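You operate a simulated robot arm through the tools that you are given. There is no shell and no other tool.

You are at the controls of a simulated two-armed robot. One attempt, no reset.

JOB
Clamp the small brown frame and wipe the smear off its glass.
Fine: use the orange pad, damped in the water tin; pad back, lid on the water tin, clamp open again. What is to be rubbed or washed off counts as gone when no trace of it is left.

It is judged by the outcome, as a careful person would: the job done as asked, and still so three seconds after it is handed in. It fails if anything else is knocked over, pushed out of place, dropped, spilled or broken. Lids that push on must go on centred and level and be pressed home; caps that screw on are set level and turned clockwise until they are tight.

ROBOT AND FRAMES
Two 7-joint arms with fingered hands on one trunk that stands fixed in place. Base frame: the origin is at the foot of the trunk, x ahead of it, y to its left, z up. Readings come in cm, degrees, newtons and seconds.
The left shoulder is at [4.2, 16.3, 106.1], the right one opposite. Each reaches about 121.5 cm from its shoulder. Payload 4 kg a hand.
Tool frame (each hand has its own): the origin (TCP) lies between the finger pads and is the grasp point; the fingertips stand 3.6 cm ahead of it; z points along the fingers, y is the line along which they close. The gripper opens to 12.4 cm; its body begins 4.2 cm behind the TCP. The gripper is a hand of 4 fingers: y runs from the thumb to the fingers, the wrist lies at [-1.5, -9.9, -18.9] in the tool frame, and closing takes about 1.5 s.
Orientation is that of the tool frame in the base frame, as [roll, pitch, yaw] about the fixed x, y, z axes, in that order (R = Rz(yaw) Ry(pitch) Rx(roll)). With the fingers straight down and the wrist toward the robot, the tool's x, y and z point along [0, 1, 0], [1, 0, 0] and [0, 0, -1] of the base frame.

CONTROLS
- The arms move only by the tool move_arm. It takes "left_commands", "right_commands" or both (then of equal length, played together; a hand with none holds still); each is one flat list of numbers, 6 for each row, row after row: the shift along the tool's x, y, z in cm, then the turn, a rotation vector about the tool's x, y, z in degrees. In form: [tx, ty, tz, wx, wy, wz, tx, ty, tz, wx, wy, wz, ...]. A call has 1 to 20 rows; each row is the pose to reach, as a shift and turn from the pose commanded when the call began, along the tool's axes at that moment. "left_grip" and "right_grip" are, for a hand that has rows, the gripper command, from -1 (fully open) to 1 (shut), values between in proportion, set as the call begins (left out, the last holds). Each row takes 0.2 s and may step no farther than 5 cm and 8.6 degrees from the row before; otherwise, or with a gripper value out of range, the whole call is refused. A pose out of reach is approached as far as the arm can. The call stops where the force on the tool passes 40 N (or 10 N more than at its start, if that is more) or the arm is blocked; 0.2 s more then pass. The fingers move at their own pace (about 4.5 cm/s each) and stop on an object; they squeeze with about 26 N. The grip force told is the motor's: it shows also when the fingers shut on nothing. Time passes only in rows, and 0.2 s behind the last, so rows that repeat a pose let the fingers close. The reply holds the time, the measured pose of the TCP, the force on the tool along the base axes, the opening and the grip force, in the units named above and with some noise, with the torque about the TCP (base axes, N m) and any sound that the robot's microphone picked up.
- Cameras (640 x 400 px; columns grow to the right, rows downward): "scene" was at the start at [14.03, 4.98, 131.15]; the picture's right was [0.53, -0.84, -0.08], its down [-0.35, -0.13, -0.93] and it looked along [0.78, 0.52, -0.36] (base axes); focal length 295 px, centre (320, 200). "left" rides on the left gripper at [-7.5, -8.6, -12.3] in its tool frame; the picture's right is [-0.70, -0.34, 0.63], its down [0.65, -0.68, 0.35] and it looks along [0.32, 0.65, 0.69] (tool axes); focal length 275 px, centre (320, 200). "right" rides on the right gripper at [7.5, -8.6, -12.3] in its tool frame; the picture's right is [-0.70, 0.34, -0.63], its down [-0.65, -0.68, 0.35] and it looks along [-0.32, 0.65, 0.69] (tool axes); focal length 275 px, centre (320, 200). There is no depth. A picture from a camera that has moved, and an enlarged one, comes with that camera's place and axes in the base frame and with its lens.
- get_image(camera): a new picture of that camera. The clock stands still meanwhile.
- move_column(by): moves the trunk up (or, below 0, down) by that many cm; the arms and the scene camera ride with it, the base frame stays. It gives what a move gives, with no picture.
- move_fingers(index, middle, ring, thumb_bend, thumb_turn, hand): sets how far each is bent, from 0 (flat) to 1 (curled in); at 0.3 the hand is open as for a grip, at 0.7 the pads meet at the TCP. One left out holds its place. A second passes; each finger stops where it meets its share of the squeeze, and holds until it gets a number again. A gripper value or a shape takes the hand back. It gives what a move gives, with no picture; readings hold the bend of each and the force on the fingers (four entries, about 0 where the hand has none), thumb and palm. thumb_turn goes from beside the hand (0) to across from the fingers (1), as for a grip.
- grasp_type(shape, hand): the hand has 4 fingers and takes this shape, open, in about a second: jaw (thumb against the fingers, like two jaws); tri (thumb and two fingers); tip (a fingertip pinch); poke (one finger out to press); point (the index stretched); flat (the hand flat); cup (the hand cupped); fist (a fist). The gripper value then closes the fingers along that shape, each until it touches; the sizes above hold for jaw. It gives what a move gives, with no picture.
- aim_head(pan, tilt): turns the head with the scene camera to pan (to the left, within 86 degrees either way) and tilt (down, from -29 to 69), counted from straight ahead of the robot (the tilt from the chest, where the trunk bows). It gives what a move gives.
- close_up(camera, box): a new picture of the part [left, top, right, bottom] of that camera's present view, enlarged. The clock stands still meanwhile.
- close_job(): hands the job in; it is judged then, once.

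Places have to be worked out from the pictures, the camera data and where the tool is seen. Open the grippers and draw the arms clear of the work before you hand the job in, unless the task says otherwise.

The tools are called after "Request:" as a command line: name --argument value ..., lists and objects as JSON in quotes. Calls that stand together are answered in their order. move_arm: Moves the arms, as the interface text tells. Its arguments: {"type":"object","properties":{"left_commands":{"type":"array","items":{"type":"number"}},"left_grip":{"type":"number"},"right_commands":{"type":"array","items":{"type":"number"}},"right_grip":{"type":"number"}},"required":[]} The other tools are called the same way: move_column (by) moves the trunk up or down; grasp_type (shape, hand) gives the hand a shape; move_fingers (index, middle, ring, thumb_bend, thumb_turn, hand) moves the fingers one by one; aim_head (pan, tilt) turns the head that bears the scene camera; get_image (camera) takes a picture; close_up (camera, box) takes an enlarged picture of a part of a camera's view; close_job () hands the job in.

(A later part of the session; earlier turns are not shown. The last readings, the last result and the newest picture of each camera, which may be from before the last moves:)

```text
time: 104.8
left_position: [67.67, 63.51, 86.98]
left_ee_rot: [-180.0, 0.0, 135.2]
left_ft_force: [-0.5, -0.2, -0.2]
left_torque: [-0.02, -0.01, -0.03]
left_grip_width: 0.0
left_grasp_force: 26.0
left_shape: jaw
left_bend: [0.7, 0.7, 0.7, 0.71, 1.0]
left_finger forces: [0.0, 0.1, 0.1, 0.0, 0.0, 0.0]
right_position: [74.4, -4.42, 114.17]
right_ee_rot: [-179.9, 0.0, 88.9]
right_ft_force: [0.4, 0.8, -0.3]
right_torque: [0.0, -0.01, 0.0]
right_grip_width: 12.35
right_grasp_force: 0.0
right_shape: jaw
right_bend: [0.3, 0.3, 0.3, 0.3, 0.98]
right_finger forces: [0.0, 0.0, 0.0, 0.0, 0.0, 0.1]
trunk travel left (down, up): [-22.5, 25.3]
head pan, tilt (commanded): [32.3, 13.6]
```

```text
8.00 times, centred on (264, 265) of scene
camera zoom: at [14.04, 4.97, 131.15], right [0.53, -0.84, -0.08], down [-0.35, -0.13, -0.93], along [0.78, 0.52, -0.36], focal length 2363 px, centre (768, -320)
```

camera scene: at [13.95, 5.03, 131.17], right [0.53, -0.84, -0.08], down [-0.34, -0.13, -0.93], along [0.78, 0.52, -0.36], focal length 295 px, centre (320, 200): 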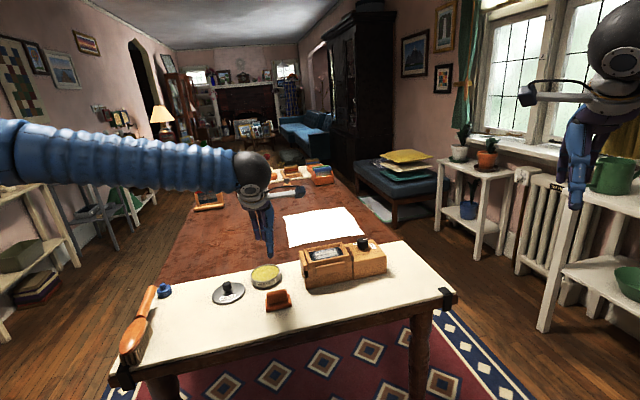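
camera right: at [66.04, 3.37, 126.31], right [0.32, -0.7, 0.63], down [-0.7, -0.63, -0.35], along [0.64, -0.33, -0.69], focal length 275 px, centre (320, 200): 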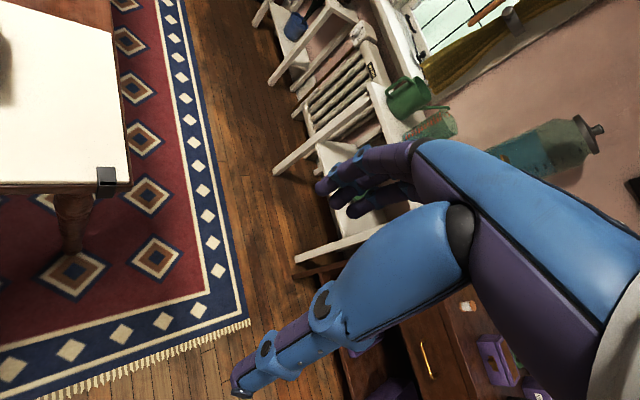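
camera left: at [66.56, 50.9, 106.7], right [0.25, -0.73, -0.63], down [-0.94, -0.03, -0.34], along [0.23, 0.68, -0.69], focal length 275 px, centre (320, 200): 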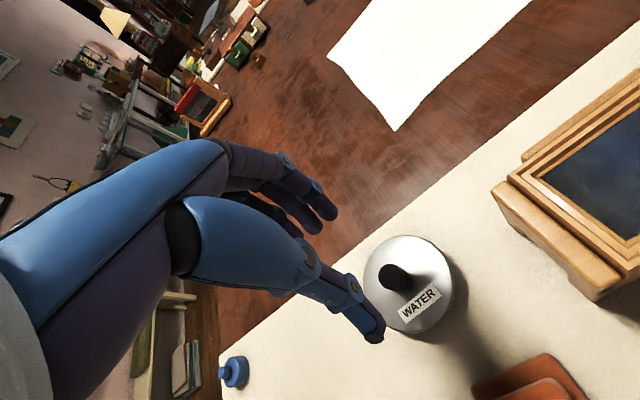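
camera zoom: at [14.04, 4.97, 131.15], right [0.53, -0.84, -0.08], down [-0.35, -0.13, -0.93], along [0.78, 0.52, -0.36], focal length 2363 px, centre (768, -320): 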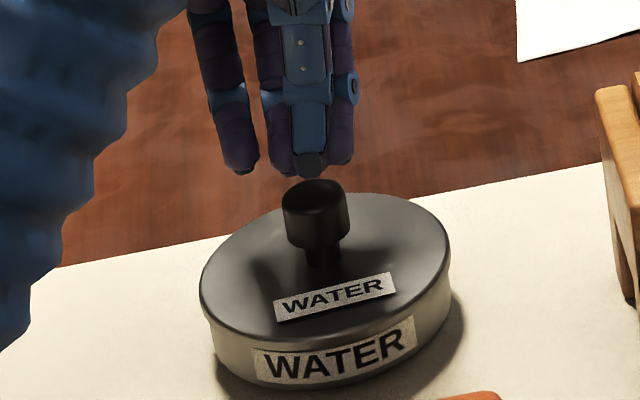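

The fingertip bunch lines up with the knob. I shift 0.2 cm back and lower in small steps to contact.

Request:
move_arm --left_commands '[0, 0.2, 0.5, 0, 0, 0, 0, 0.2, 1.0, 0, 0, 0, 0, 0.2, 1.0, 0, 0, 0]'

Request:
move_arm --left_commands '[0, 0, 0.2, 0, 0, 0, 0, 0, 0.3, 0, 0, 0, 0, 0, 0.3, 0, 0, 0]'

Request:
close_up --camera "scene" --box '[236, 240, 292, 290]'

```text
time: 105.6
left_position: [67.94, 63.56, 86.09]
left_ee_rot: [179.9, 0.0, 135.1]
left_ft_force: [0.9, 0.9, 6.9]
left_torque: [-0.02, -0.06, 0.05]
left_grip_width: 0.01
left_grasp_force: 25.7
left_shape: jaw
left_bend: [0.7, 0.7, 0.7, 0.71, 1.0]
left_finger forces: [0.1, 0.0, 0.1, 0.0, 0.0, 0.0]
right_position: [74.37, -4.32, 114.2]
right_ee_rot: [180.0, 0.0, 88.7]
right_ft_force: [0.2, -0.7, 0.2]
right_torque: [0.01, 0.02, -0.04]
right_grip_width: 12.38
right_grasp_force: 0.1
right_shape: jaw
right_bend: [0.3, 0.3, 0.3, 0.3, 0.98]
right_finger forces: [0.0, 0.1, 0.1, 0.1, 0.1, 0.1]
trunk travel left (down, up): [-22.5, 25.3]
head pan, tilt (commanded): [32.3, 13.6]
```

```text
time: 106.4
left_position: [67.89, 63.52, 86.0]
left_ee_rot: [179.8, -0.1, 135.2]
left_ft_force: [5.2, 1.2, 29.4]
left_torque: [0.0, -0.2, 0.01]
left_grip_width: 0.0
left_grasp_force: 26.4
left_shape: jaw
left_bend: [0.7, 0.7, 0.7, 0.71, 1.0]
left_finger forces: [35.0, 0.1, 0.0, 0.0, 0.0, 0.1]
right_position: [74.38, -4.42, 114.27]
right_ee_rot: [180.0, -0.1, 88.7]
right_ft_force: [-0.5, 0.0, 0.7]
right_torque: [-0.03, -0.03, 0.01]
right_grip_width: 12.36
right_grasp_force: 0.0
right_shape: jaw
right_bend: [0.3, 0.3, 0.3, 0.3, 0.98]
right_finger forces: [0.1, 0.1, 0.0, 0.0, 0.0, 0.0]
trunk travel left (down, up): [-22.5, 25.3]
head pan, tilt (commanded): [32.3, 13.6]
```

```text
8.00 times, centred on (264, 265) of scene
camera zoom: at [13.87, 4.82, 131.21], right [0.53, -0.84, -0.08], down [-0.34, -0.13, -0.93], along [0.78, 0.52, -0.36], focal length 2363 px, centre (768, -320)
```

zoom: 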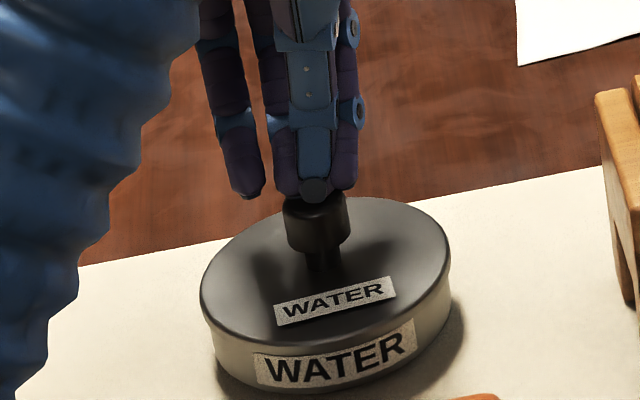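

Pressing with 29 N right over the knob's middle. I push slightly harder and hold, then check the lid's seating.

Request:
move_arm --left_commands '[0.3, 0, 0.1, 0, 0, 0, 0.3, 0, 0.15, 0, 0, 0, 0.3, 0, 0.15, 0, 0, 0]'

Request:
close_up --camera "scene" --box '[246, 262, 286, 292]'

```text
time: 107.3
left_position: [67.62, 63.84, 85.87]
left_ee_rot: [179.6, 0.2, 135.2]
left_ft_force: [1.2, -3.3, 22.9]
left_torque: [-0.1, 0.03, -0.03]
left_grip_width: 0.01
left_grasp_force: 26.1
left_shape: jaw
left_bend: [0.7, 0.7, 0.7, 0.71, 1.0]
left_finger forces: [0.1, 0.1, 0.1, 0.0, 0.0, 0.0]
right_position: [74.48, -4.48, 114.13]
right_ee_rot: [-180.0, -0.1, 88.7]
right_ft_force: [0.9, 0.4, 0.2]
right_torque: [0.01, 0.01, 0.07]
right_grip_width: 12.37
right_grasp_force: 0.2
right_shape: jaw
right_bend: [0.3, 0.3, 0.3, 0.3, 0.98]
right_finger forces: [0.0, 0.0, 0.1, 0.1, 0.0, 0.0]
trunk travel left (down, up): [-22.5, 25.3]
head pan, tilt (commanded): [32.3, 13.6]
stopped in row 3 (left hand): the force on the tool passed its limit at 42 N (the readings are from after the stop); the commanded pose is now the measured one
```

```text
13.33 times, centred on (266, 277) of scene
camera zoom: at [13.95, 4.87, 131.13], right [0.53, -0.84, -0.08], down [-0.35, -0.13, -0.93], along [0.78, 0.52, -0.36], focal length 3939 px, centre (1040, -827)
```

zoom: 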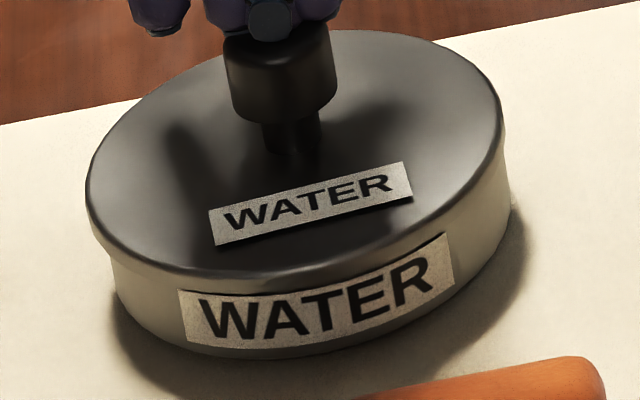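

It stopped at 42 N: pressed firmly. I lift the hand away and inspect the lid from both cameras.

Request:
move_arm --left_commands '[0, 0, -0.5, 0, 0, 0, 0, 0, -2, 0, 0, 0, 0, 0, -5, 0, 0, 0, 0, -3, -9, 0, 0, 0, 0, -6, -11, 0, 0, 0, 0, -6, -11, 0, 0, 0]'

Request:
close_up --camera "scene" --box '[246, 262, 286, 292]'

Request:
get_image --camera "left"

```text
time: 108.7
left_position: [63.54, 59.65, 96.61]
left_ee_rot: [179.9, 0.0, 135.2]
left_ft_force: [0.4, -0.6, 1.1]
left_torque: [-0.03, -0.01, 0.02]
left_grip_width: 0.01
left_grasp_force: 26.4
left_shape: jaw
left_bend: [0.7, 0.7, 0.7, 0.71, 1.0]
left_finger forces: [0.0, 0.1, 0.0, 0.1, 0.1, 0.0]
right_position: [74.51, -4.24, 114.05]
right_ee_rot: [-179.9, -0.1, 88.9]
right_ft_force: [-1.3, 0.3, 0.1]
right_torque: [-0.02, 0.01, 0.02]
right_grip_width: 12.38
right_grasp_force: 0.0
right_shape: jaw
right_bend: [0.3, 0.3, 0.3, 0.3, 0.98]
right_finger forces: [0.0, 0.1, 0.0, 0.1, 0.1, 0.2]
trunk travel left (down, up): [-22.5, 25.3]
head pan, tilt (commanded): [32.3, 13.6]
```

```text
13.33 times, centred on (266, 277) of scene
camera zoom: at [14.09, 5.0, 131.12], right [0.53, -0.84, -0.08], down [-0.35, -0.13, -0.93], along [0.77, 0.52, -0.36], focal length 3939 px, centre (1040, -827)
```

zoom: 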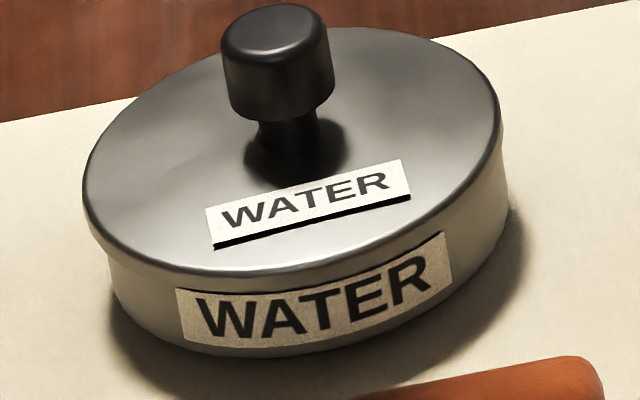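

```text
taken
camera left: at [62.83, 48.26, 108.76], right [0.26, -0.73, -0.63], down [-0.94, -0.03, -0.35], along [0.23, 0.68, -0.69], focal length 275 px, centre (320, 200)
```

left: 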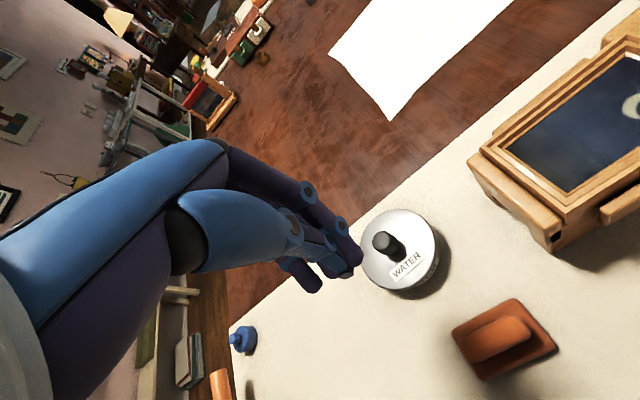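

I zoom with the hand camera to check the lid's concentricity from this second direction.

Request:
close_up --camera "left" --box '[345, 195, 455, 305]'

Request:
close_up --camera "scene" --box '[264, 262, 288, 286]'

Request:
close_up --camera "scene" --box '[244, 266, 268, 290]'

```text
3.64 times, centred on (400, 250) of left
camera zoom: at [62.83, 48.26, 108.76], right [0.26, -0.73, -0.63], down [-0.94, -0.03, -0.35], along [0.23, 0.68, -0.69], focal length 1001 px, centre (29, 18)
```

zoom: 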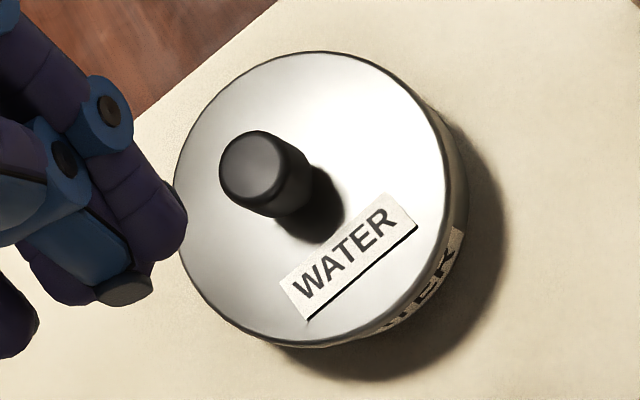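

```text
16.00 times, centred on (276, 274) of scene
camera zoom: at [14.09, 5.0, 131.12], right [0.53, -0.84, -0.08], down [-0.35, -0.13, -0.93], along [0.77, 0.52, -0.36], focal length 4726 px, centre (1024, -984)
```

zoom: 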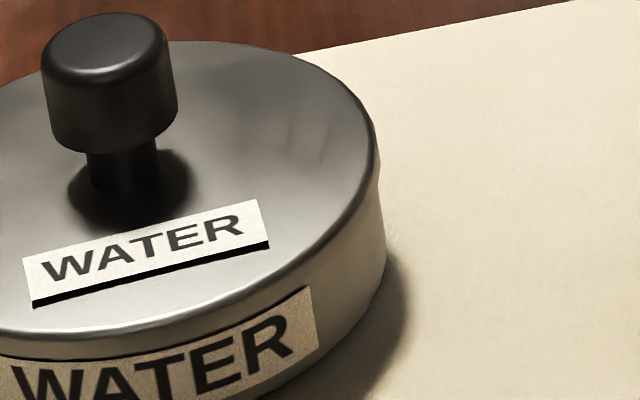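

```text
16.00 times, centred on (256, 278) of scene
camera zoom: at [14.09, 5.0, 131.12], right [0.53, -0.84, -0.08], down [-0.35, -0.13, -0.93], along [0.77, 0.52, -0.36], focal length 4726 px, centre (1344, -1048)
```

zoom: 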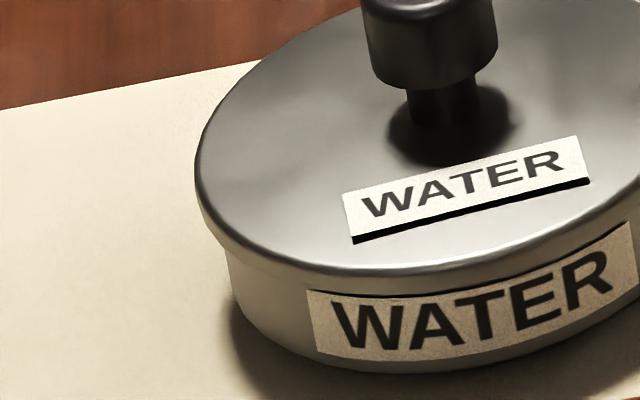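

From these angles I cannot tell how deep the lid sits, so I want a flatter view: I raise the left hand high and out of the way, then lower the trunk so the head camera looks from lower down.

Request:
move_arm --left_commands '[0, -1, -4.5, 0, 0, 0, 0, -2, -9, 0, 0, 0, 0, -3, -13.5, 0, 0, 0, 0, -4, -18, 0, 0, 0, 0, -5, -22, 0, 0, 0, 0, -6, -25, 0, 0, 0]' --left_grip -0.2

Request:
get_image --camera "scene"

```text
time: 110.3
left_position: [60.1, 55.19, 117.32]
left_ee_rot: [-176.9, -3.3, 135.0]
left_ft_force: [-0.8, 0.3, -0.1]
left_torque: [-0.03, -0.03, -0.03]
left_grip_width: 7.44
left_grasp_force: 0.0
left_shape: jaw
left_bend: [0.38, 0.42, 0.4, 0.53, 0.99]
left_finger forces: [0.1, 0.1, 0.1, 0.0, 0.0, 0.0]
right_position: [74.34, -4.45, 114.37]
right_ee_rot: [179.9, -0.1, 88.6]
right_ft_force: [-0.7, 0.1, 0.3]
right_torque: [0.01, 0.0, 0.03]
right_grip_width: 12.37
right_grasp_force: 0.1
right_shape: jaw
right_bend: [0.3, 0.3, 0.3, 0.3, 0.98]
right_finger forces: [0.0, 0.1, 0.0, 0.0, 0.0, 0.0]
trunk travel left (down, up): [-22.5, 25.3]
head pan, tilt (commanded): [32.3, 13.6]
stopped in row 6 (left hand): the arm was blocked; the commanded pose is now the measured one
```

```text
taken
camera scene: at [13.79, 4.87, 131.21], right [0.53, -0.84, -0.08], down [-0.34, -0.13, -0.93], along [0.78, 0.52, -0.36], focal length 295 px, centre (320, 200)
```

scene: 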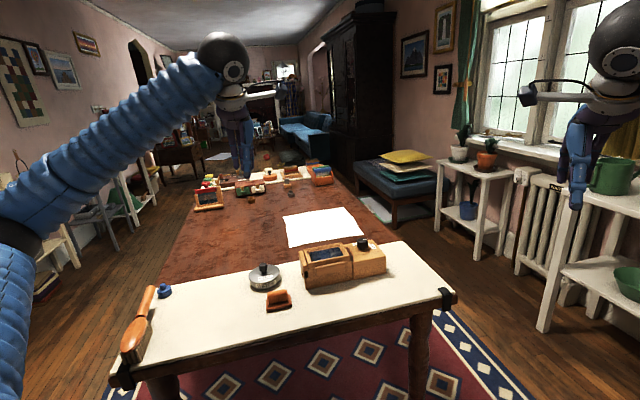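

The left hand is high enough. I lower the trunk 15 cm for a flatter look at the lid.

Request:
move_column --by -15

Request:
get_image --camera "scene"

```text
time: 112.0
left_position: [60.17, 55.29, 102.53]
left_ee_rot: [-176.9, -3.1, 135.1]
left_ft_force: [0.6, -0.7, -0.1]
left_torque: [0.03, -0.03, 0.01]
left_grip_width: 7.39
left_grasp_force: 0.0
left_shape: jaw
left_bend: [0.38, 0.42, 0.4, 0.53, 0.99]
left_finger forces: [0.1, 0.0, 0.0, 0.1, 0.0, 0.0]
right_position: [74.37, -4.37, 99.38]
right_ee_rot: [179.9, -0.1, 88.8]
right_ft_force: [0.0, -0.7, 0.3]
right_torque: [0.01, -0.01, -0.02]
right_grip_width: 12.38
right_grasp_force: 0.1
right_shape: jaw
right_bend: [0.3, 0.3, 0.3, 0.3, 0.98]
right_finger forces: [0.1, 0.0, 0.0, 0.0, 0.0, 0.0]
trunk travel left (down, up): [-7.5, 40.3]
head pan, tilt (commanded): [32.3, 13.6]
```

```text
taken
camera scene: at [23.8, 4.96, 111.03], right [0.5, -0.84, -0.2], down [-0.55, -0.13, -0.83], along [0.67, 0.52, -0.53], focal length 295 px, centre (320, 200)
```

scene: 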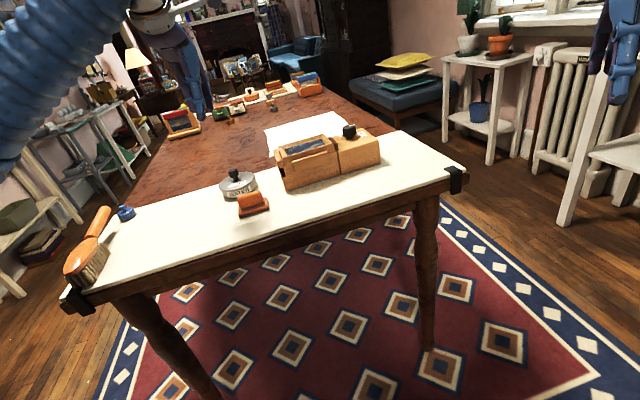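

The head is now lower and closer. I zoom in on the tin and lid.

Request:
close_up --camera "scene" --box '[214, 164, 264, 206]'

Request:
close_up --camera "scene" --box '[216, 174, 240, 204]'

Request:
close_up --camera "scene" --box '[236, 170, 260, 200]'

```text
9.52 times, centred on (239, 185) of scene
camera zoom: at [23.8, 4.96, 111.03], right [0.5, -0.84, -0.2], down [-0.55, -0.13, -0.83], along [0.67, 0.52, -0.53], focal length 2813 px, centre (1091, 343)
```

zoom: 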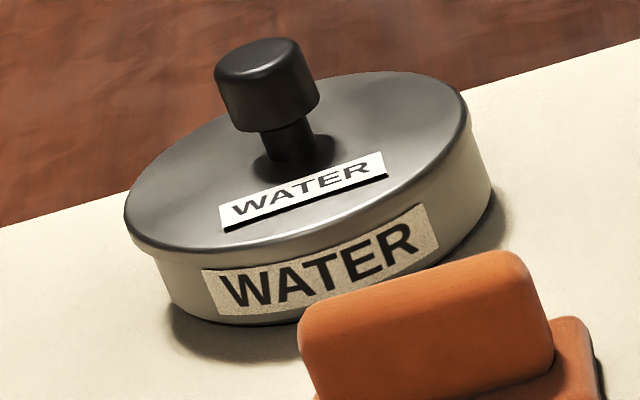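

```text
13.33 times, centred on (228, 189) of scene
camera zoom: at [23.8, 4.96, 111.03], right [0.5, -0.84, -0.2], down [-0.55, -0.13, -0.83], along [0.67, 0.52, -0.53], focal length 3939 px, centre (1547, 347)
```

zoom: 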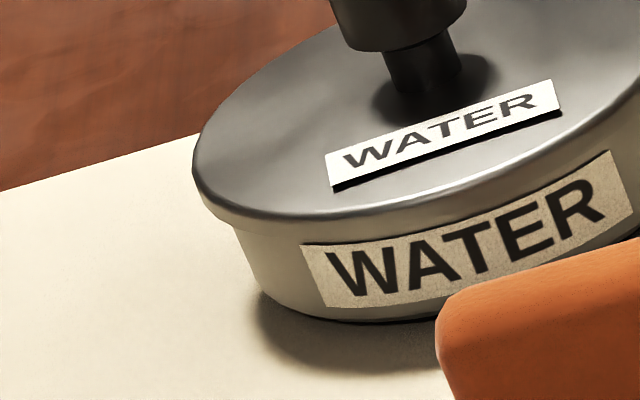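

```text
13.33 times, centred on (248, 185) of scene
camera zoom: at [23.8, 4.96, 111.03], right [0.5, -0.84, -0.2], down [-0.55, -0.13, -0.83], along [0.67, 0.52, -0.53], focal length 3939 px, centre (1280, 400)
```

zoom: 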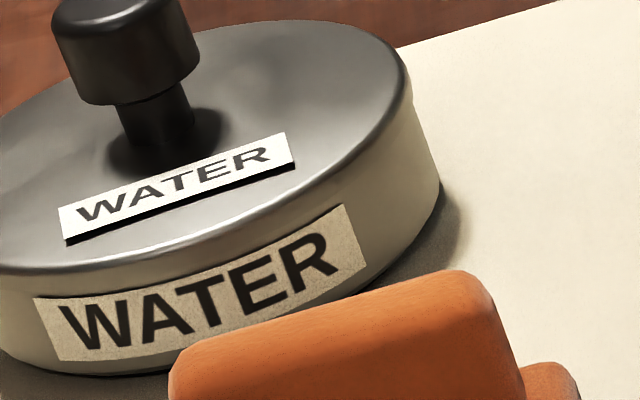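

The lid is on but displaced about 0.25 cm to the left over the rim, so it may not be seated. I bring the trunk back up, then look from the left side with the hand camera to measure the other direction.

Request:
move_column --by 15

```text
time: 113.8
left_position: [60.32, 55.33, 117.25]
left_ee_rot: [-176.8, -3.1, 135.1]
left_ft_force: [0.2, 1.1, -0.9]
left_torque: [-0.01, -0.03, 0.0]
left_grip_width: 7.41
left_grasp_force: 0.0
left_shape: jaw
left_bend: [0.38, 0.42, 0.4, 0.53, 0.99]
left_finger forces: [0.1, 0.1, 0.0, 0.0, 0.0, 0.1]
right_position: [74.53, -4.28, 114.04]
right_ee_rot: [-179.8, -0.1, 88.9]
right_ft_force: [-0.9, 0.7, -0.2]
right_torque: [0.04, 0.01, -0.01]
right_grip_width: 12.41
right_grasp_force: 0.1
right_shape: jaw
right_bend: [0.3, 0.3, 0.3, 0.3, 0.98]
right_finger forces: [0.0, 0.0, 0.0, 0.0, 0.1, 0.1]
trunk travel left (down, up): [-22.5, 25.3]
head pan, tilt (commanded): [32.3, 13.6]
```

I turn the left hand clockwise and bring its camera to the left side of the tin, still high.

Request:
move_arm --left_commands '[1.1, 0.6, 1, 0, 0, 8.1, 2.3, 1.3, 2.5, 0, 0, 16.2, 3.4, 2.0, 4, 0, 0, 24.3, 4.5, 2.7, 6, 0, 0, 32.4, 5.7, 3.3, 8, 0, 0, 40.5, 6.8, 4.0, 10, 0, 0, 48.6, 7.9, 4.7, 12, 0, 0, 56.7, 9.0, 5.3, 14, 0, 0, 64.8, 10.2, 6.0, 16, 0, 0, 72.9, 11.3, 6.65, 17.3, 0, 0, 81, 11.3, 6.65, 17.3, 0, 0, 81]' --left_grip 1

Request:
get_image --camera "left"

```text
time: 116.2
left_position: [55.65, 67.9, 100.36]
left_ee_rot: [-176.6, 2.7, 54.3]
left_ft_force: [0.0, 0.7, -0.5]
left_torque: [0.0, -0.01, 0.0]
left_grip_width: 0.0
left_grasp_force: 25.9
left_shape: jaw
left_bend: [0.7, 0.7, 0.7, 0.71, 1.0]
left_finger forces: [0.1, 0.0, 0.1, 0.0, 0.1, 0.1]
right_position: [74.4, -4.38, 114.11]
right_ee_rot: [-179.8, 0.0, 88.7]
right_ft_force: [-1.3, 0.0, 0.1]
right_torque: [0.01, 0.02, -0.02]
right_grip_width: 12.38
right_grasp_force: 0.1
right_shape: jaw
right_bend: [0.3, 0.3, 0.3, 0.3, 0.98]
right_finger forces: [0.0, 0.0, 0.0, 0.1, 0.1, 0.0]
trunk travel left (down, up): [-22.5, 25.3]
head pan, tilt (commanded): [32.3, 13.6]
```

```text
taken
camera left: at [45.32, 66.95, 113.34], right [-0.73, -0.37, -0.58], down [-0.2, 0.92, -0.33], along [0.66, -0.13, -0.74], focal length 275 px, centre (320, 200)
```

left: 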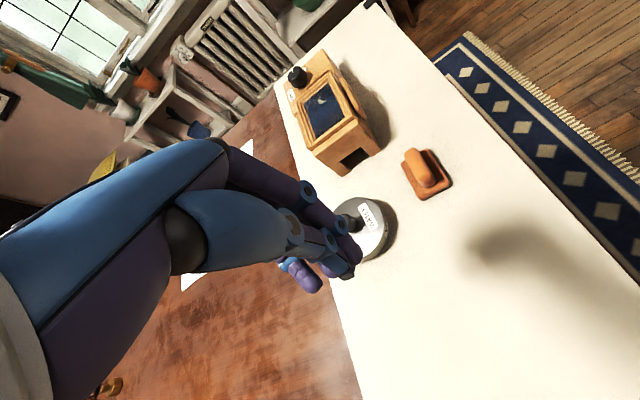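

The tin is partly hidden by the fingers. I lower the hand and shift left for a flatter, clearer view.

Request:
move_arm --left_commands '[0.8, -0.9, 4, -2, 0, 0, 1.6, -1.8, 8, -4, 0, 0, 2.4, -2.7, 11.5, -6, 0, 0, 2.7, -3.1, 14, -8, 0, 0, 2.7, -3.1, 14, -8, 0, 0]'

Request:
get_image --camera "left"

```text
time: 117.4
left_position: [53.65, 72.05, 86.51]
left_ee_rot: [175.5, 2.5, 54.3]
left_ft_force: [-1.0, 0.3, 0.3]
left_torque: [-0.04, -0.01, 0.0]
left_grip_width: 0.0
left_grasp_force: 26.5
left_shape: jaw
left_bend: [0.7, 0.7, 0.7, 0.71, 1.0]
left_finger forces: [0.0, 0.0, 0.0, 0.0, 0.0, 0.1]
right_position: [74.44, -4.35, 114.13]
right_ee_rot: [-179.9, 0.0, 88.8]
right_ft_force: [0.0, -0.7, 0.5]
right_torque: [0.02, 0.0, 0.0]
right_grip_width: 12.36
right_grasp_force: 0.2
right_shape: jaw
right_bend: [0.3, 0.3, 0.3, 0.3, 0.98]
right_finger forces: [0.0, 0.1, 0.0, 0.1, 0.1, 0.0]
trunk travel left (down, up): [-22.5, 25.3]
head pan, tilt (commanded): [32.3, 13.6]
```

```text
taken
camera left: at [41.9, 71.92, 98.19], right [-0.66, -0.42, -0.63], down [-0.16, 0.89, -0.43], along [0.74, -0.18, -0.65], focal length 275 px, centre (320, 200)
```

left: 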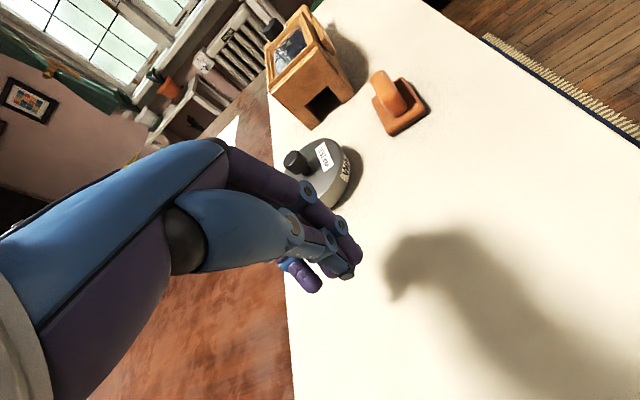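

Now the tin is in free view. I zoom in.

Request:
close_up --camera "left" --box '[270, 125, 370, 220]'

Request:
close_up --camera "left" --box '[310, 130, 366, 212]'

```text
4.21 times, centred on (320, 172) of left
camera zoom: at [41.9, 71.92, 98.19], right [-0.66, -0.42, -0.63], down [-0.16, 0.89, -0.43], along [0.74, -0.18, -0.65], focal length 1159 px, centre (320, 316)
```

zoom: 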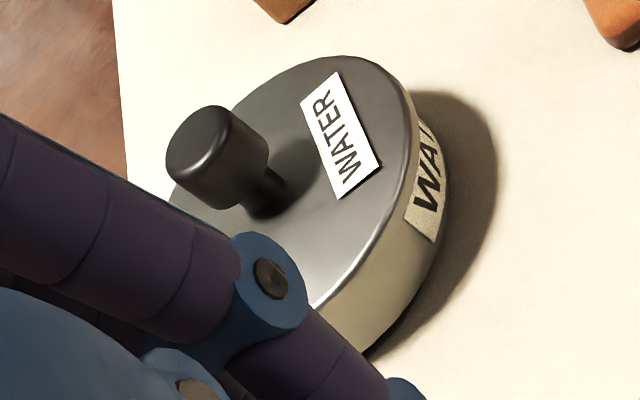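

```text
4.88 times, centred on (338, 171) of left
camera zoom: at [41.9, 71.92, 98.19], right [-0.66, -0.42, -0.63], down [-0.16, 0.89, -0.43], along [0.74, -0.18, -0.65], focal length 1343 px, centre (232, 342)
```

zoom: 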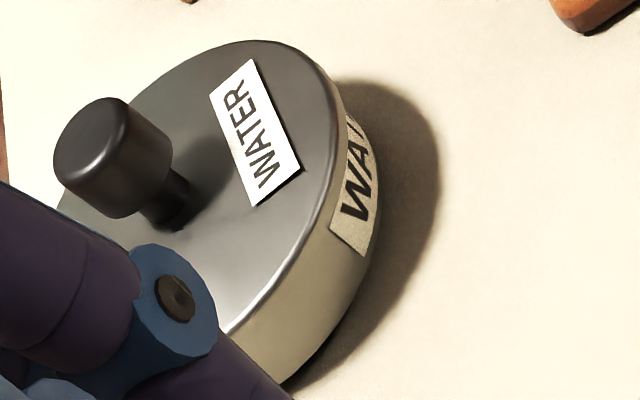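

A finger hides one side. I shift the hand 6 cm further left so the whole lid shows.

Request:
move_arm --left_commands '[2.8, -1.2, 0, 0, 0, 0, 5.6, -2.4, 0, 0, 0, 0, 5.6, -2.4, 0, 0, 0, 0]'

Request:
close_up --camera "left" --box '[300, 70, 420, 180]'

```text
time: 118.2
left_position: [54.89, 77.83, 85.85]
left_ee_rot: [175.6, 2.6, 54.2]
left_ft_force: [0.1, 1.3, 0.6]
left_torque: [0.01, 0.0, 0.0]
left_grip_width: 0.01
left_grasp_force: 25.5
left_shape: jaw
left_bend: [0.7, 0.7, 0.7, 0.71, 1.0]
left_finger forces: [0.0, 0.0, 0.0, 0.0, 0.0, 0.0]
right_position: [74.45, -4.34, 114.2]
right_ee_rot: [-179.9, 0.0, 88.8]
right_ft_force: [-0.2, -0.1, -0.1]
right_torque: [0.01, 0.01, 0.01]
right_grip_width: 12.33
right_grasp_force: 0.0
right_shape: jaw
right_bend: [0.3, 0.3, 0.3, 0.3, 0.98]
right_finger forces: [0.0, 0.0, 0.0, 0.0, 0.0, 0.0]
trunk travel left (down, up): [-22.5, 25.3]
head pan, tilt (commanded): [32.3, 13.6]
```

```text
3.64 times, centred on (360, 125) of left
camera zoom: at [43.2, 77.83, 97.72], right [-0.66, -0.42, -0.63], down [-0.16, 0.89, -0.43], along [0.74, -0.18, -0.65], focal length 1001 px, centre (174, 473)
```

zoom: 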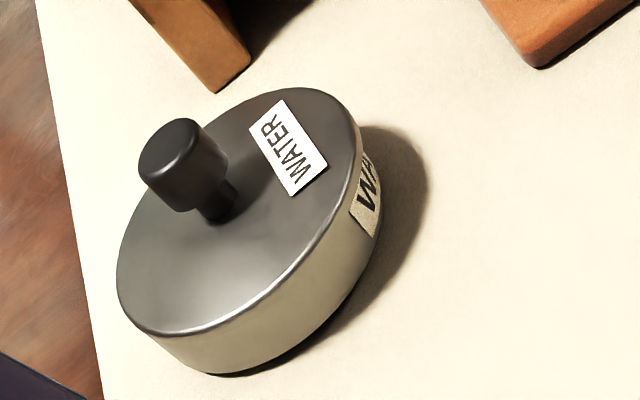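

A clear side view. I zoom on the two silhouettes to compare the lid's overhang on each side.

Request:
close_up --camera "left" --box '[326, 140, 376, 180]'

Request:
close_up --camera "left" --box '[366, 88, 416, 138]'

Request:
close_up --camera "scene" --box '[244, 260, 292, 290]'

```text
10.00 times, centred on (351, 160) of left
camera zoom: at [43.2, 77.83, 97.72], right [-0.66, -0.42, -0.63], down [-0.16, 0.89, -0.43], along [0.74, -0.18, -0.65], focal length 2753 px, centre (10, 600)
```

zoom: 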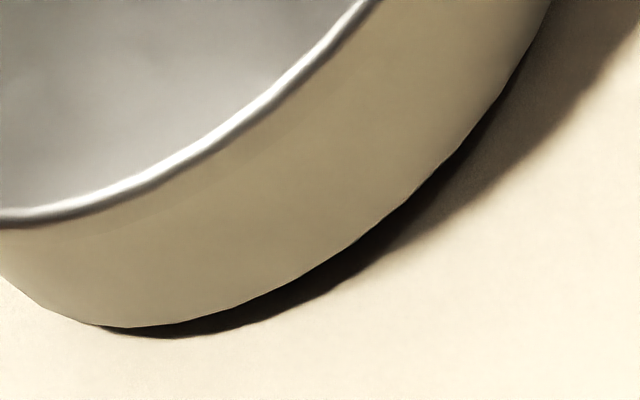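

```text
8.00 times, centred on (391, 113) of left
camera zoom: at [43.2, 77.83, 97.72], right [-0.66, -0.42, -0.63], down [-0.16, 0.89, -0.43], along [0.74, -0.18, -0.65], focal length 2202 px, centre (-248, 896)
```

zoom: 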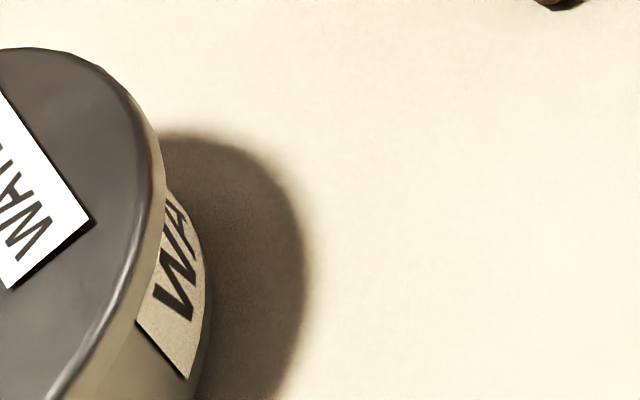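

```text
13.33 times, centred on (268, 275) of scene
camera zoom: at [14.01, 4.94, 131.16], right [0.53, -0.84, -0.08], down [-0.35, -0.13, -0.93], along [0.78, 0.52, -0.36], focal length 3939 px, centre (1013, -800)
```

zoom: 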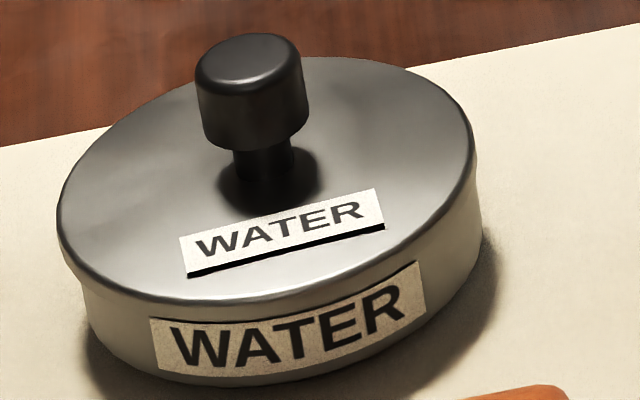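

This side view shows the lid is off centre by about 0.5 cm (toward the robot): e ≈ (-0.51, -0.22), so it is only resting on the rim. I will nudge it by its knob with the thumb; first I raise and level the hand.

Request:
move_arm --left_commands '[0, 0, -3, 1.5, 1, 0, 0, 0, -6, 3, 2, 0, 0, 0, -9, 4.4, 2.6, 0, 0, 0, -10, 4.4, 2.6, 0]' --left_grip 0.3

```text
time: 119.2
left_position: [54.51, 78.65, 95.87]
left_ee_rot: [180.0, 0.0, 54.4]
left_ft_force: [0.5, -0.4, 0.4]
left_torque: [-0.01, -0.02, 0.01]
left_grip_width: 4.29
left_grasp_force: 0.1
left_shape: jaw
left_bend: [0.49, 0.52, 0.51, 0.6, 1.0]
left_finger forces: [0.0, 0.0, 0.0, 0.1, 0.0, 0.0]
right_position: [74.54, -4.23, 114.06]
right_ee_rot: [-179.8, 0.0, 88.7]
right_ft_force: [0.2, -0.3, -0.5]
right_torque: [-0.02, -0.03, 0.03]
right_grip_width: 12.39
right_grasp_force: 0.1
right_shape: jaw
right_bend: [0.3, 0.3, 0.3, 0.3, 0.98]
right_finger forces: [0.0, 0.0, 0.0, 0.0, 0.0, 0.1]
trunk travel left (down, up): [-22.5, 25.3]
head pan, tilt (commanded): [32.3, 13.6]
```

Level at 95.9. Now I swing over the tin with the hand at 23° yaw so the thumb-to-finger line matches the needed nudge direction.

Request:
move_arm --left_commands '[-0.6, 2.5, 0, 0, 0, -7.4, -1.2, 5, 0, 0, 0, -14.8, -1.9, 7.5, 0, 0, 0, -22.2, -2.5, 10, 0, 0, 0, -29.6, -3.1, 12.5, 0.2, 0, 0, -37, -3.7, 15, 0.4, 0, 0, -44.4, -4.4, 17.5, 0.7, 0, 0, -51.8, -4.96, 19.78, 0.9, 0, 0, -58.9, -4.96, 19.78, 0.9, 0, 0, -58.9]'

Request:
close_up --camera "left" --box '[300, 180, 500, 360]'

Request:
close_up --camera "scene" --box '[236, 220, 300, 290]'

```text
time: 121.2
left_position: [67.76, 63.19, 95.13]
left_ee_rot: [180.0, 0.1, 113.3]
left_ft_force: [0.4, -0.1, 0.4]
left_torque: [0.0, 0.01, -0.04]
left_grip_width: 4.32
left_grasp_force: 0.0
left_shape: jaw
left_bend: [0.49, 0.52, 0.51, 0.6, 1.0]
left_finger forces: [0.1, 0.0, 0.1, 0.0, 0.0, 0.1]
right_position: [74.59, -4.46, 114.04]
right_ee_rot: [180.0, 0.0, 88.8]
right_ft_force: [-0.3, 0.1, -0.2]
right_torque: [0.04, 0.01, 0.01]
right_grip_width: 12.38
right_grasp_force: 0.1
right_shape: jaw
right_bend: [0.3, 0.3, 0.3, 0.3, 0.98]
right_finger forces: [0.0, 0.0, 0.1, 0.0, 0.0, 0.1]
trunk travel left (down, up): [-22.5, 25.3]
head pan, tilt (commanded): [32.3, 13.6]
```

```text
2.22 times, centred on (400, 270) of left
camera zoom: at [62.94, 52.89, 107.28], right [-0.03, -0.77, -0.63], down [-0.88, 0.32, -0.35], along [0.47, 0.55, -0.69], focal length 612 px, centre (142, 44)
```

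zoom: 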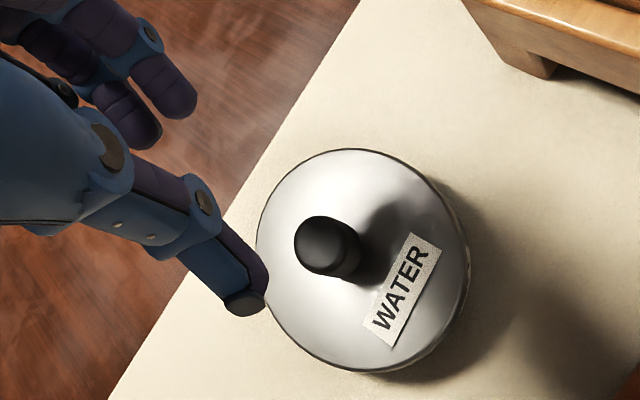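

```text
5.71 times, centred on (268, 255) of scene
camera zoom: at [13.98, 4.94, 131.17], right [0.53, -0.84, -0.08], down [-0.35, -0.13, -0.93], along [0.78, 0.52, -0.36], focal length 1688 px, centre (617, -114)
```

zoom: 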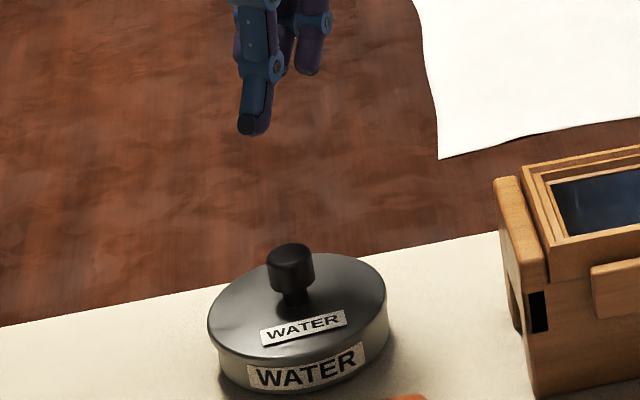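

The knob sits at tool (0.9, -0.25) with the thumb about 0.6 cm short of it. I centre sideways and lower so the thumb is beside the knob head, clear of the lid.

Request:
move_arm --left_commands '[0.35, 0, 3.5, 0, 0, 0, 0.35, 0, 7, 0, 0, 0, 0.35, 0, 10, 0, 0, 0, 0.35, 0, 10.9, 0, 0, 0, 0.35, 0, 10.9, 0, 0, 0]'

Request:
close_up --camera "left" --box '[260, 170, 460, 330]'

Request:
close_up --camera "scene" --box '[240, 245, 296, 290]'

```text
time: 122.4
left_position: [67.76, 63.43, 84.16]
left_ee_rot: [180.0, 0.1, 113.3]
left_ft_force: [1.1, -0.1, -0.5]
left_torque: [-0.01, 0.0, -0.01]
left_grip_width: 4.31
left_grasp_force: 0.0
left_shape: jaw
left_bend: [0.49, 0.52, 0.51, 0.6, 1.0]
left_finger forces: [0.1, 0.1, 0.1, 0.1, 0.1, 0.0]
right_position: [74.51, -4.41, 114.0]
right_ee_rot: [-179.9, 0.0, 88.8]
right_ft_force: [-0.7, 0.5, 0.0]
right_torque: [0.03, 0.01, -0.01]
right_grip_width: 12.41
right_grasp_force: 0.1
right_shape: jaw
right_bend: [0.3, 0.3, 0.3, 0.3, 0.98]
right_finger forces: [0.0, 0.0, 0.0, 0.0, 0.1, 0.1]
trunk travel left (down, up): [-22.5, 25.3]
head pan, tilt (commanded): [32.3, 13.6]
```

```text
2.50 times, centred on (360, 250) of left
camera zoom: at [62.83, 53.22, 96.33], right [-0.03, -0.77, -0.63], down [-0.88, 0.32, -0.35], along [0.47, 0.55, -0.69], focal length 688 px, centre (220, 75)
```

zoom: 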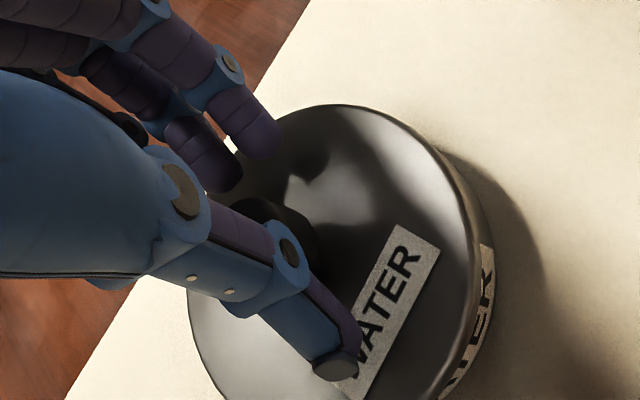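

```text
8.89 times, centred on (268, 268) of scene
camera zoom: at [14.03, 4.97, 131.15], right [0.53, -0.84, -0.08], down [-0.35, -0.13, -0.93], along [0.78, 0.52, -0.36], focal length 2626 px, centre (782, -400)
```

zoom: 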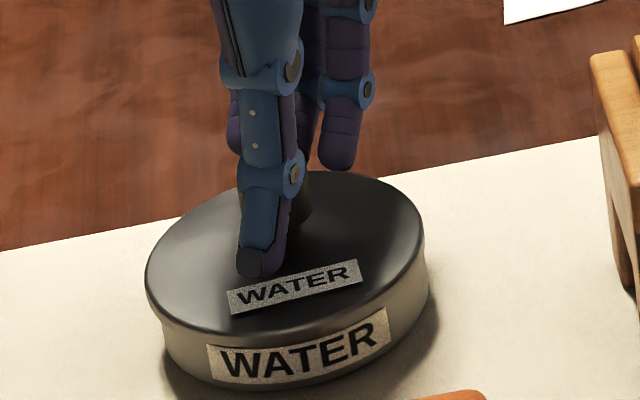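

The thumb is beside the knob. I move along the nudge direction in small steps and watch the thumb's own force sensor for contact.

Request:
move_arm --left_commands '[0, 0.2, 0, 0, 0, 0, 0, 0.4, 0, 0, 0, 0, 0, 0.4, 0, 0, 0, 0]'

Request:
move_arm --left_commands '[0, 0.15, 0, 0, 0, 0, 0, 0.15, 0, 0, 0, 0]'

Request:
close_up --camera "scene" --box '[240, 245, 296, 290]'

```text
time: 123.2
left_position: [68.04, 63.52, 84.1]
left_ee_rot: [-180.0, 0.0, 113.4]
left_ft_force: [-0.2, 0.6, 0.4]
left_torque: [0.06, 0.0, 0.0]
left_grip_width: 4.32
left_grasp_force: 0.1
left_shape: jaw
left_bend: [0.49, 0.52, 0.51, 0.6, 1.0]
left_finger forces: [0.0, 0.0, 0.0, 0.0, 0.3, 0.0]
right_position: [74.52, -4.44, 114.0]
right_ee_rot: [-180.0, -0.1, 88.8]
right_ft_force: [0.3, 0.4, -0.3]
right_torque: [0.01, -0.03, -0.01]
right_grip_width: 12.34
right_grasp_force: 0.0
right_shape: jaw
right_bend: [0.3, 0.3, 0.3, 0.3, 0.98]
right_finger forces: [0.0, 0.0, 0.1, 0.0, 0.0, 0.0]
trunk travel left (down, up): [-22.5, 25.3]
head pan, tilt (commanded): [32.3, 13.6]
```

```text
time: 123.8
left_position: [68.2, 63.62, 84.19]
left_ee_rot: [-179.9, 0.2, 113.3]
left_ft_force: [0.1, -0.5, 0.0]
left_torque: [-0.01, 0.01, -0.02]
left_grip_width: 4.34
left_grasp_force: 0.0
left_shape: jaw
left_bend: [0.49, 0.52, 0.51, 0.6, 1.0]
left_finger forces: [0.0, 0.1, 0.1, 0.0, 0.2, 0.1]
right_position: [74.54, -4.44, 114.11]
right_ee_rot: [-179.9, 0.0, 88.8]
right_ft_force: [0.2, 1.1, 0.5]
right_torque: [-0.01, 0.02, 0.01]
right_grip_width: 12.37
right_grasp_force: 0.1
right_shape: jaw
right_bend: [0.3, 0.3, 0.3, 0.3, 0.98]
right_finger forces: [0.0, 0.0, 0.0, 0.1, 0.0, 0.0]
trunk travel left (down, up): [-22.5, 25.3]
head pan, tilt (commanded): [32.3, 13.6]
```

```text
8.89 times, centred on (268, 268) of scene
camera zoom: at [14.02, 4.96, 131.15], right [0.53, -0.84, -0.08], down [-0.35, -0.13, -0.93], along [0.78, 0.52, -0.36], focal length 2626 px, centre (782, -400)
```

zoom: 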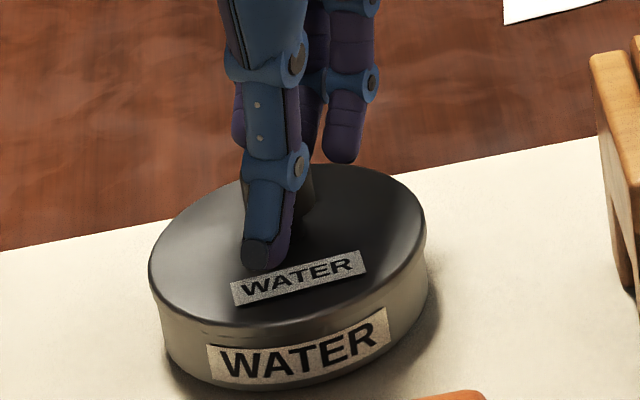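

The lid is sliding (about 0.4 cm so far, thumb contact 0.2–0.3 N). I push 0.1 cm further and look.

Request:
move_arm --left_commands '[0, 0.1, 0, 0, 0, 0, 0, 0.1, 0, 0, 0, 0]'

Request:
close_up --camera "scene" --box '[240, 245, 296, 290]'

Request:
close_up --camera "scene" --box '[246, 266, 270, 288]'

```text
time: 124.4
left_position: [68.19, 63.68, 84.11]
left_ee_rot: [180.0, 0.1, 113.3]
left_ft_force: [0.1, -0.2, -1.0]
left_torque: [0.0, 0.02, -0.04]
left_grip_width: 4.33
left_grasp_force: 0.0
left_shape: jaw
left_bend: [0.49, 0.52, 0.51, 0.6, 1.0]
left_finger forces: [0.1, 0.0, 0.0, 0.0, 0.2, 0.1]
right_position: [74.46, -4.37, 114.07]
right_ee_rot: [-179.9, 0.0, 88.8]
right_ft_force: [0.0, -0.4, -0.6]
right_torque: [0.0, -0.02, 0.0]
right_grip_width: 12.36
right_grasp_force: 0.1
right_shape: jaw
right_bend: [0.3, 0.3, 0.3, 0.3, 0.98]
right_finger forces: [0.0, 0.1, 0.0, 0.0, 0.0, 0.1]
trunk travel left (down, up): [-22.5, 25.3]
head pan, tilt (commanded): [32.3, 13.6]
```

```text
8.89 times, centred on (268, 268) of scene
camera zoom: at [14.03, 4.96, 131.15], right [0.53, -0.84, -0.08], down [-0.35, -0.13, -0.93], along [0.78, 0.52, -0.36], focal length 2626 px, centre (782, -400)
```

zoom: 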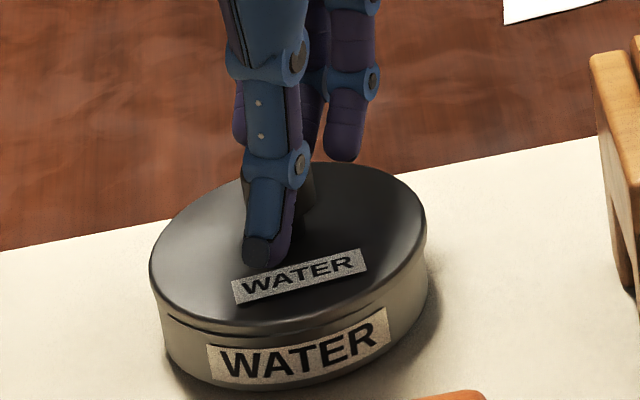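

```text
16.00 times, centred on (258, 277) of scene
camera zoom: at [14.03, 4.96, 131.15], right [0.53, -0.84, -0.08], down [-0.35, -0.13, -0.93], along [0.78, 0.52, -0.36], focal length 4726 px, centre (1312, -1032)
```

zoom: 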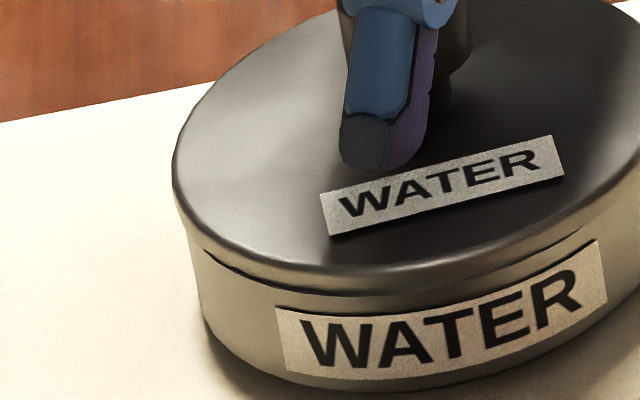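

The lid moved back; a fine dark line shows under its front edge now. I back the thumb off, lift the hand clear, and examine again.

Request:
move_arm --left_commands '[0, -0.5, 0, 0, 0, 0, 0, -0.5, -3, 0, 0, 0, 0, -0.5, -7, 0, 0, 0, 0, -2, -11, 0, 0, 0, 0, -2, -11, 0, 0, 0]'

Request:
close_up --camera "scene" --box '[244, 260, 292, 290]'

Request:
close_up --camera "scene" --box '[246, 266, 270, 288]'

Request:
close_up --camera "scene" --box '[264, 258, 288, 280]'

```text
time: 125.6
left_position: [66.38, 63.03, 95.12]
left_ee_rot: [180.0, 0.2, 113.3]
left_ft_force: [0.3, 0.2, -0.4]
left_torque: [-0.02, 0.0, -0.01]
left_grip_width: 4.34
left_grasp_force: 0.1
left_shape: jaw
left_bend: [0.49, 0.52, 0.51, 0.6, 1.0]
left_finger forces: [0.1, 0.1, 0.0, 0.0, 0.0, 0.1]
right_position: [74.47, -4.27, 114.03]
right_ee_rot: [-179.8, 0.1, 88.8]
right_ft_force: [0.7, 0.2, -0.7]
right_torque: [0.02, -0.03, -0.01]
right_grip_width: 12.39
right_grasp_force: 0.1
right_shape: jaw
right_bend: [0.3, 0.3, 0.3, 0.3, 0.98]
right_finger forces: [0.0, 0.0, 0.0, 0.0, 0.0, 0.1]
trunk travel left (down, up): [-22.5, 25.3]
head pan, tilt (commanded): [32.3, 13.6]
```

```text
13.33 times, centred on (268, 275) of scene
camera zoom: at [14.08, 5.0, 131.13], right [0.53, -0.84, -0.08], down [-0.35, -0.13, -0.93], along [0.77, 0.52, -0.36], focal length 3939 px, centre (1013, -800)
```

zoom: 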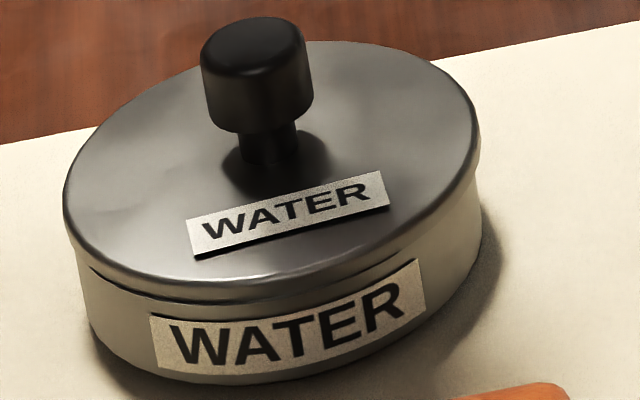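

```text
16.00 times, centred on (258, 277) of scene
camera zoom: at [14.08, 5.0, 131.13], right [0.53, -0.84, -0.08], down [-0.35, -0.13, -0.93], along [0.77, 0.52, -0.36], focal length 4726 px, centre (1312, -1032)
```

zoom: 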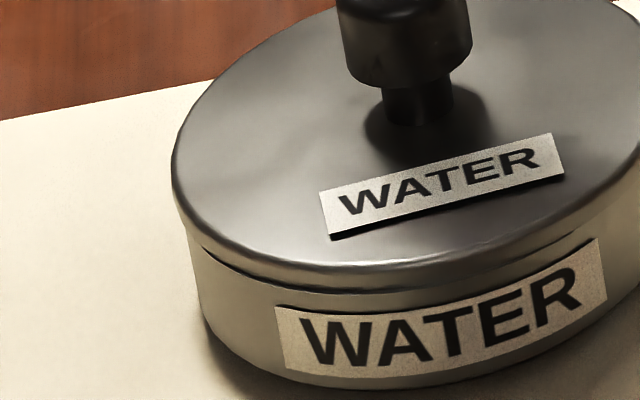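

```text
16.00 times, centred on (276, 269) of scene
camera zoom: at [14.08, 5.0, 131.13], right [0.53, -0.84, -0.08], down [-0.35, -0.13, -0.93], along [0.77, 0.52, -0.36], focal length 4726 px, centre (1024, -904)
```

zoom: 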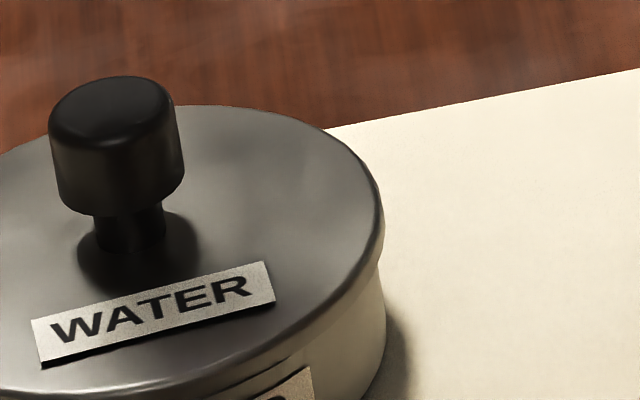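

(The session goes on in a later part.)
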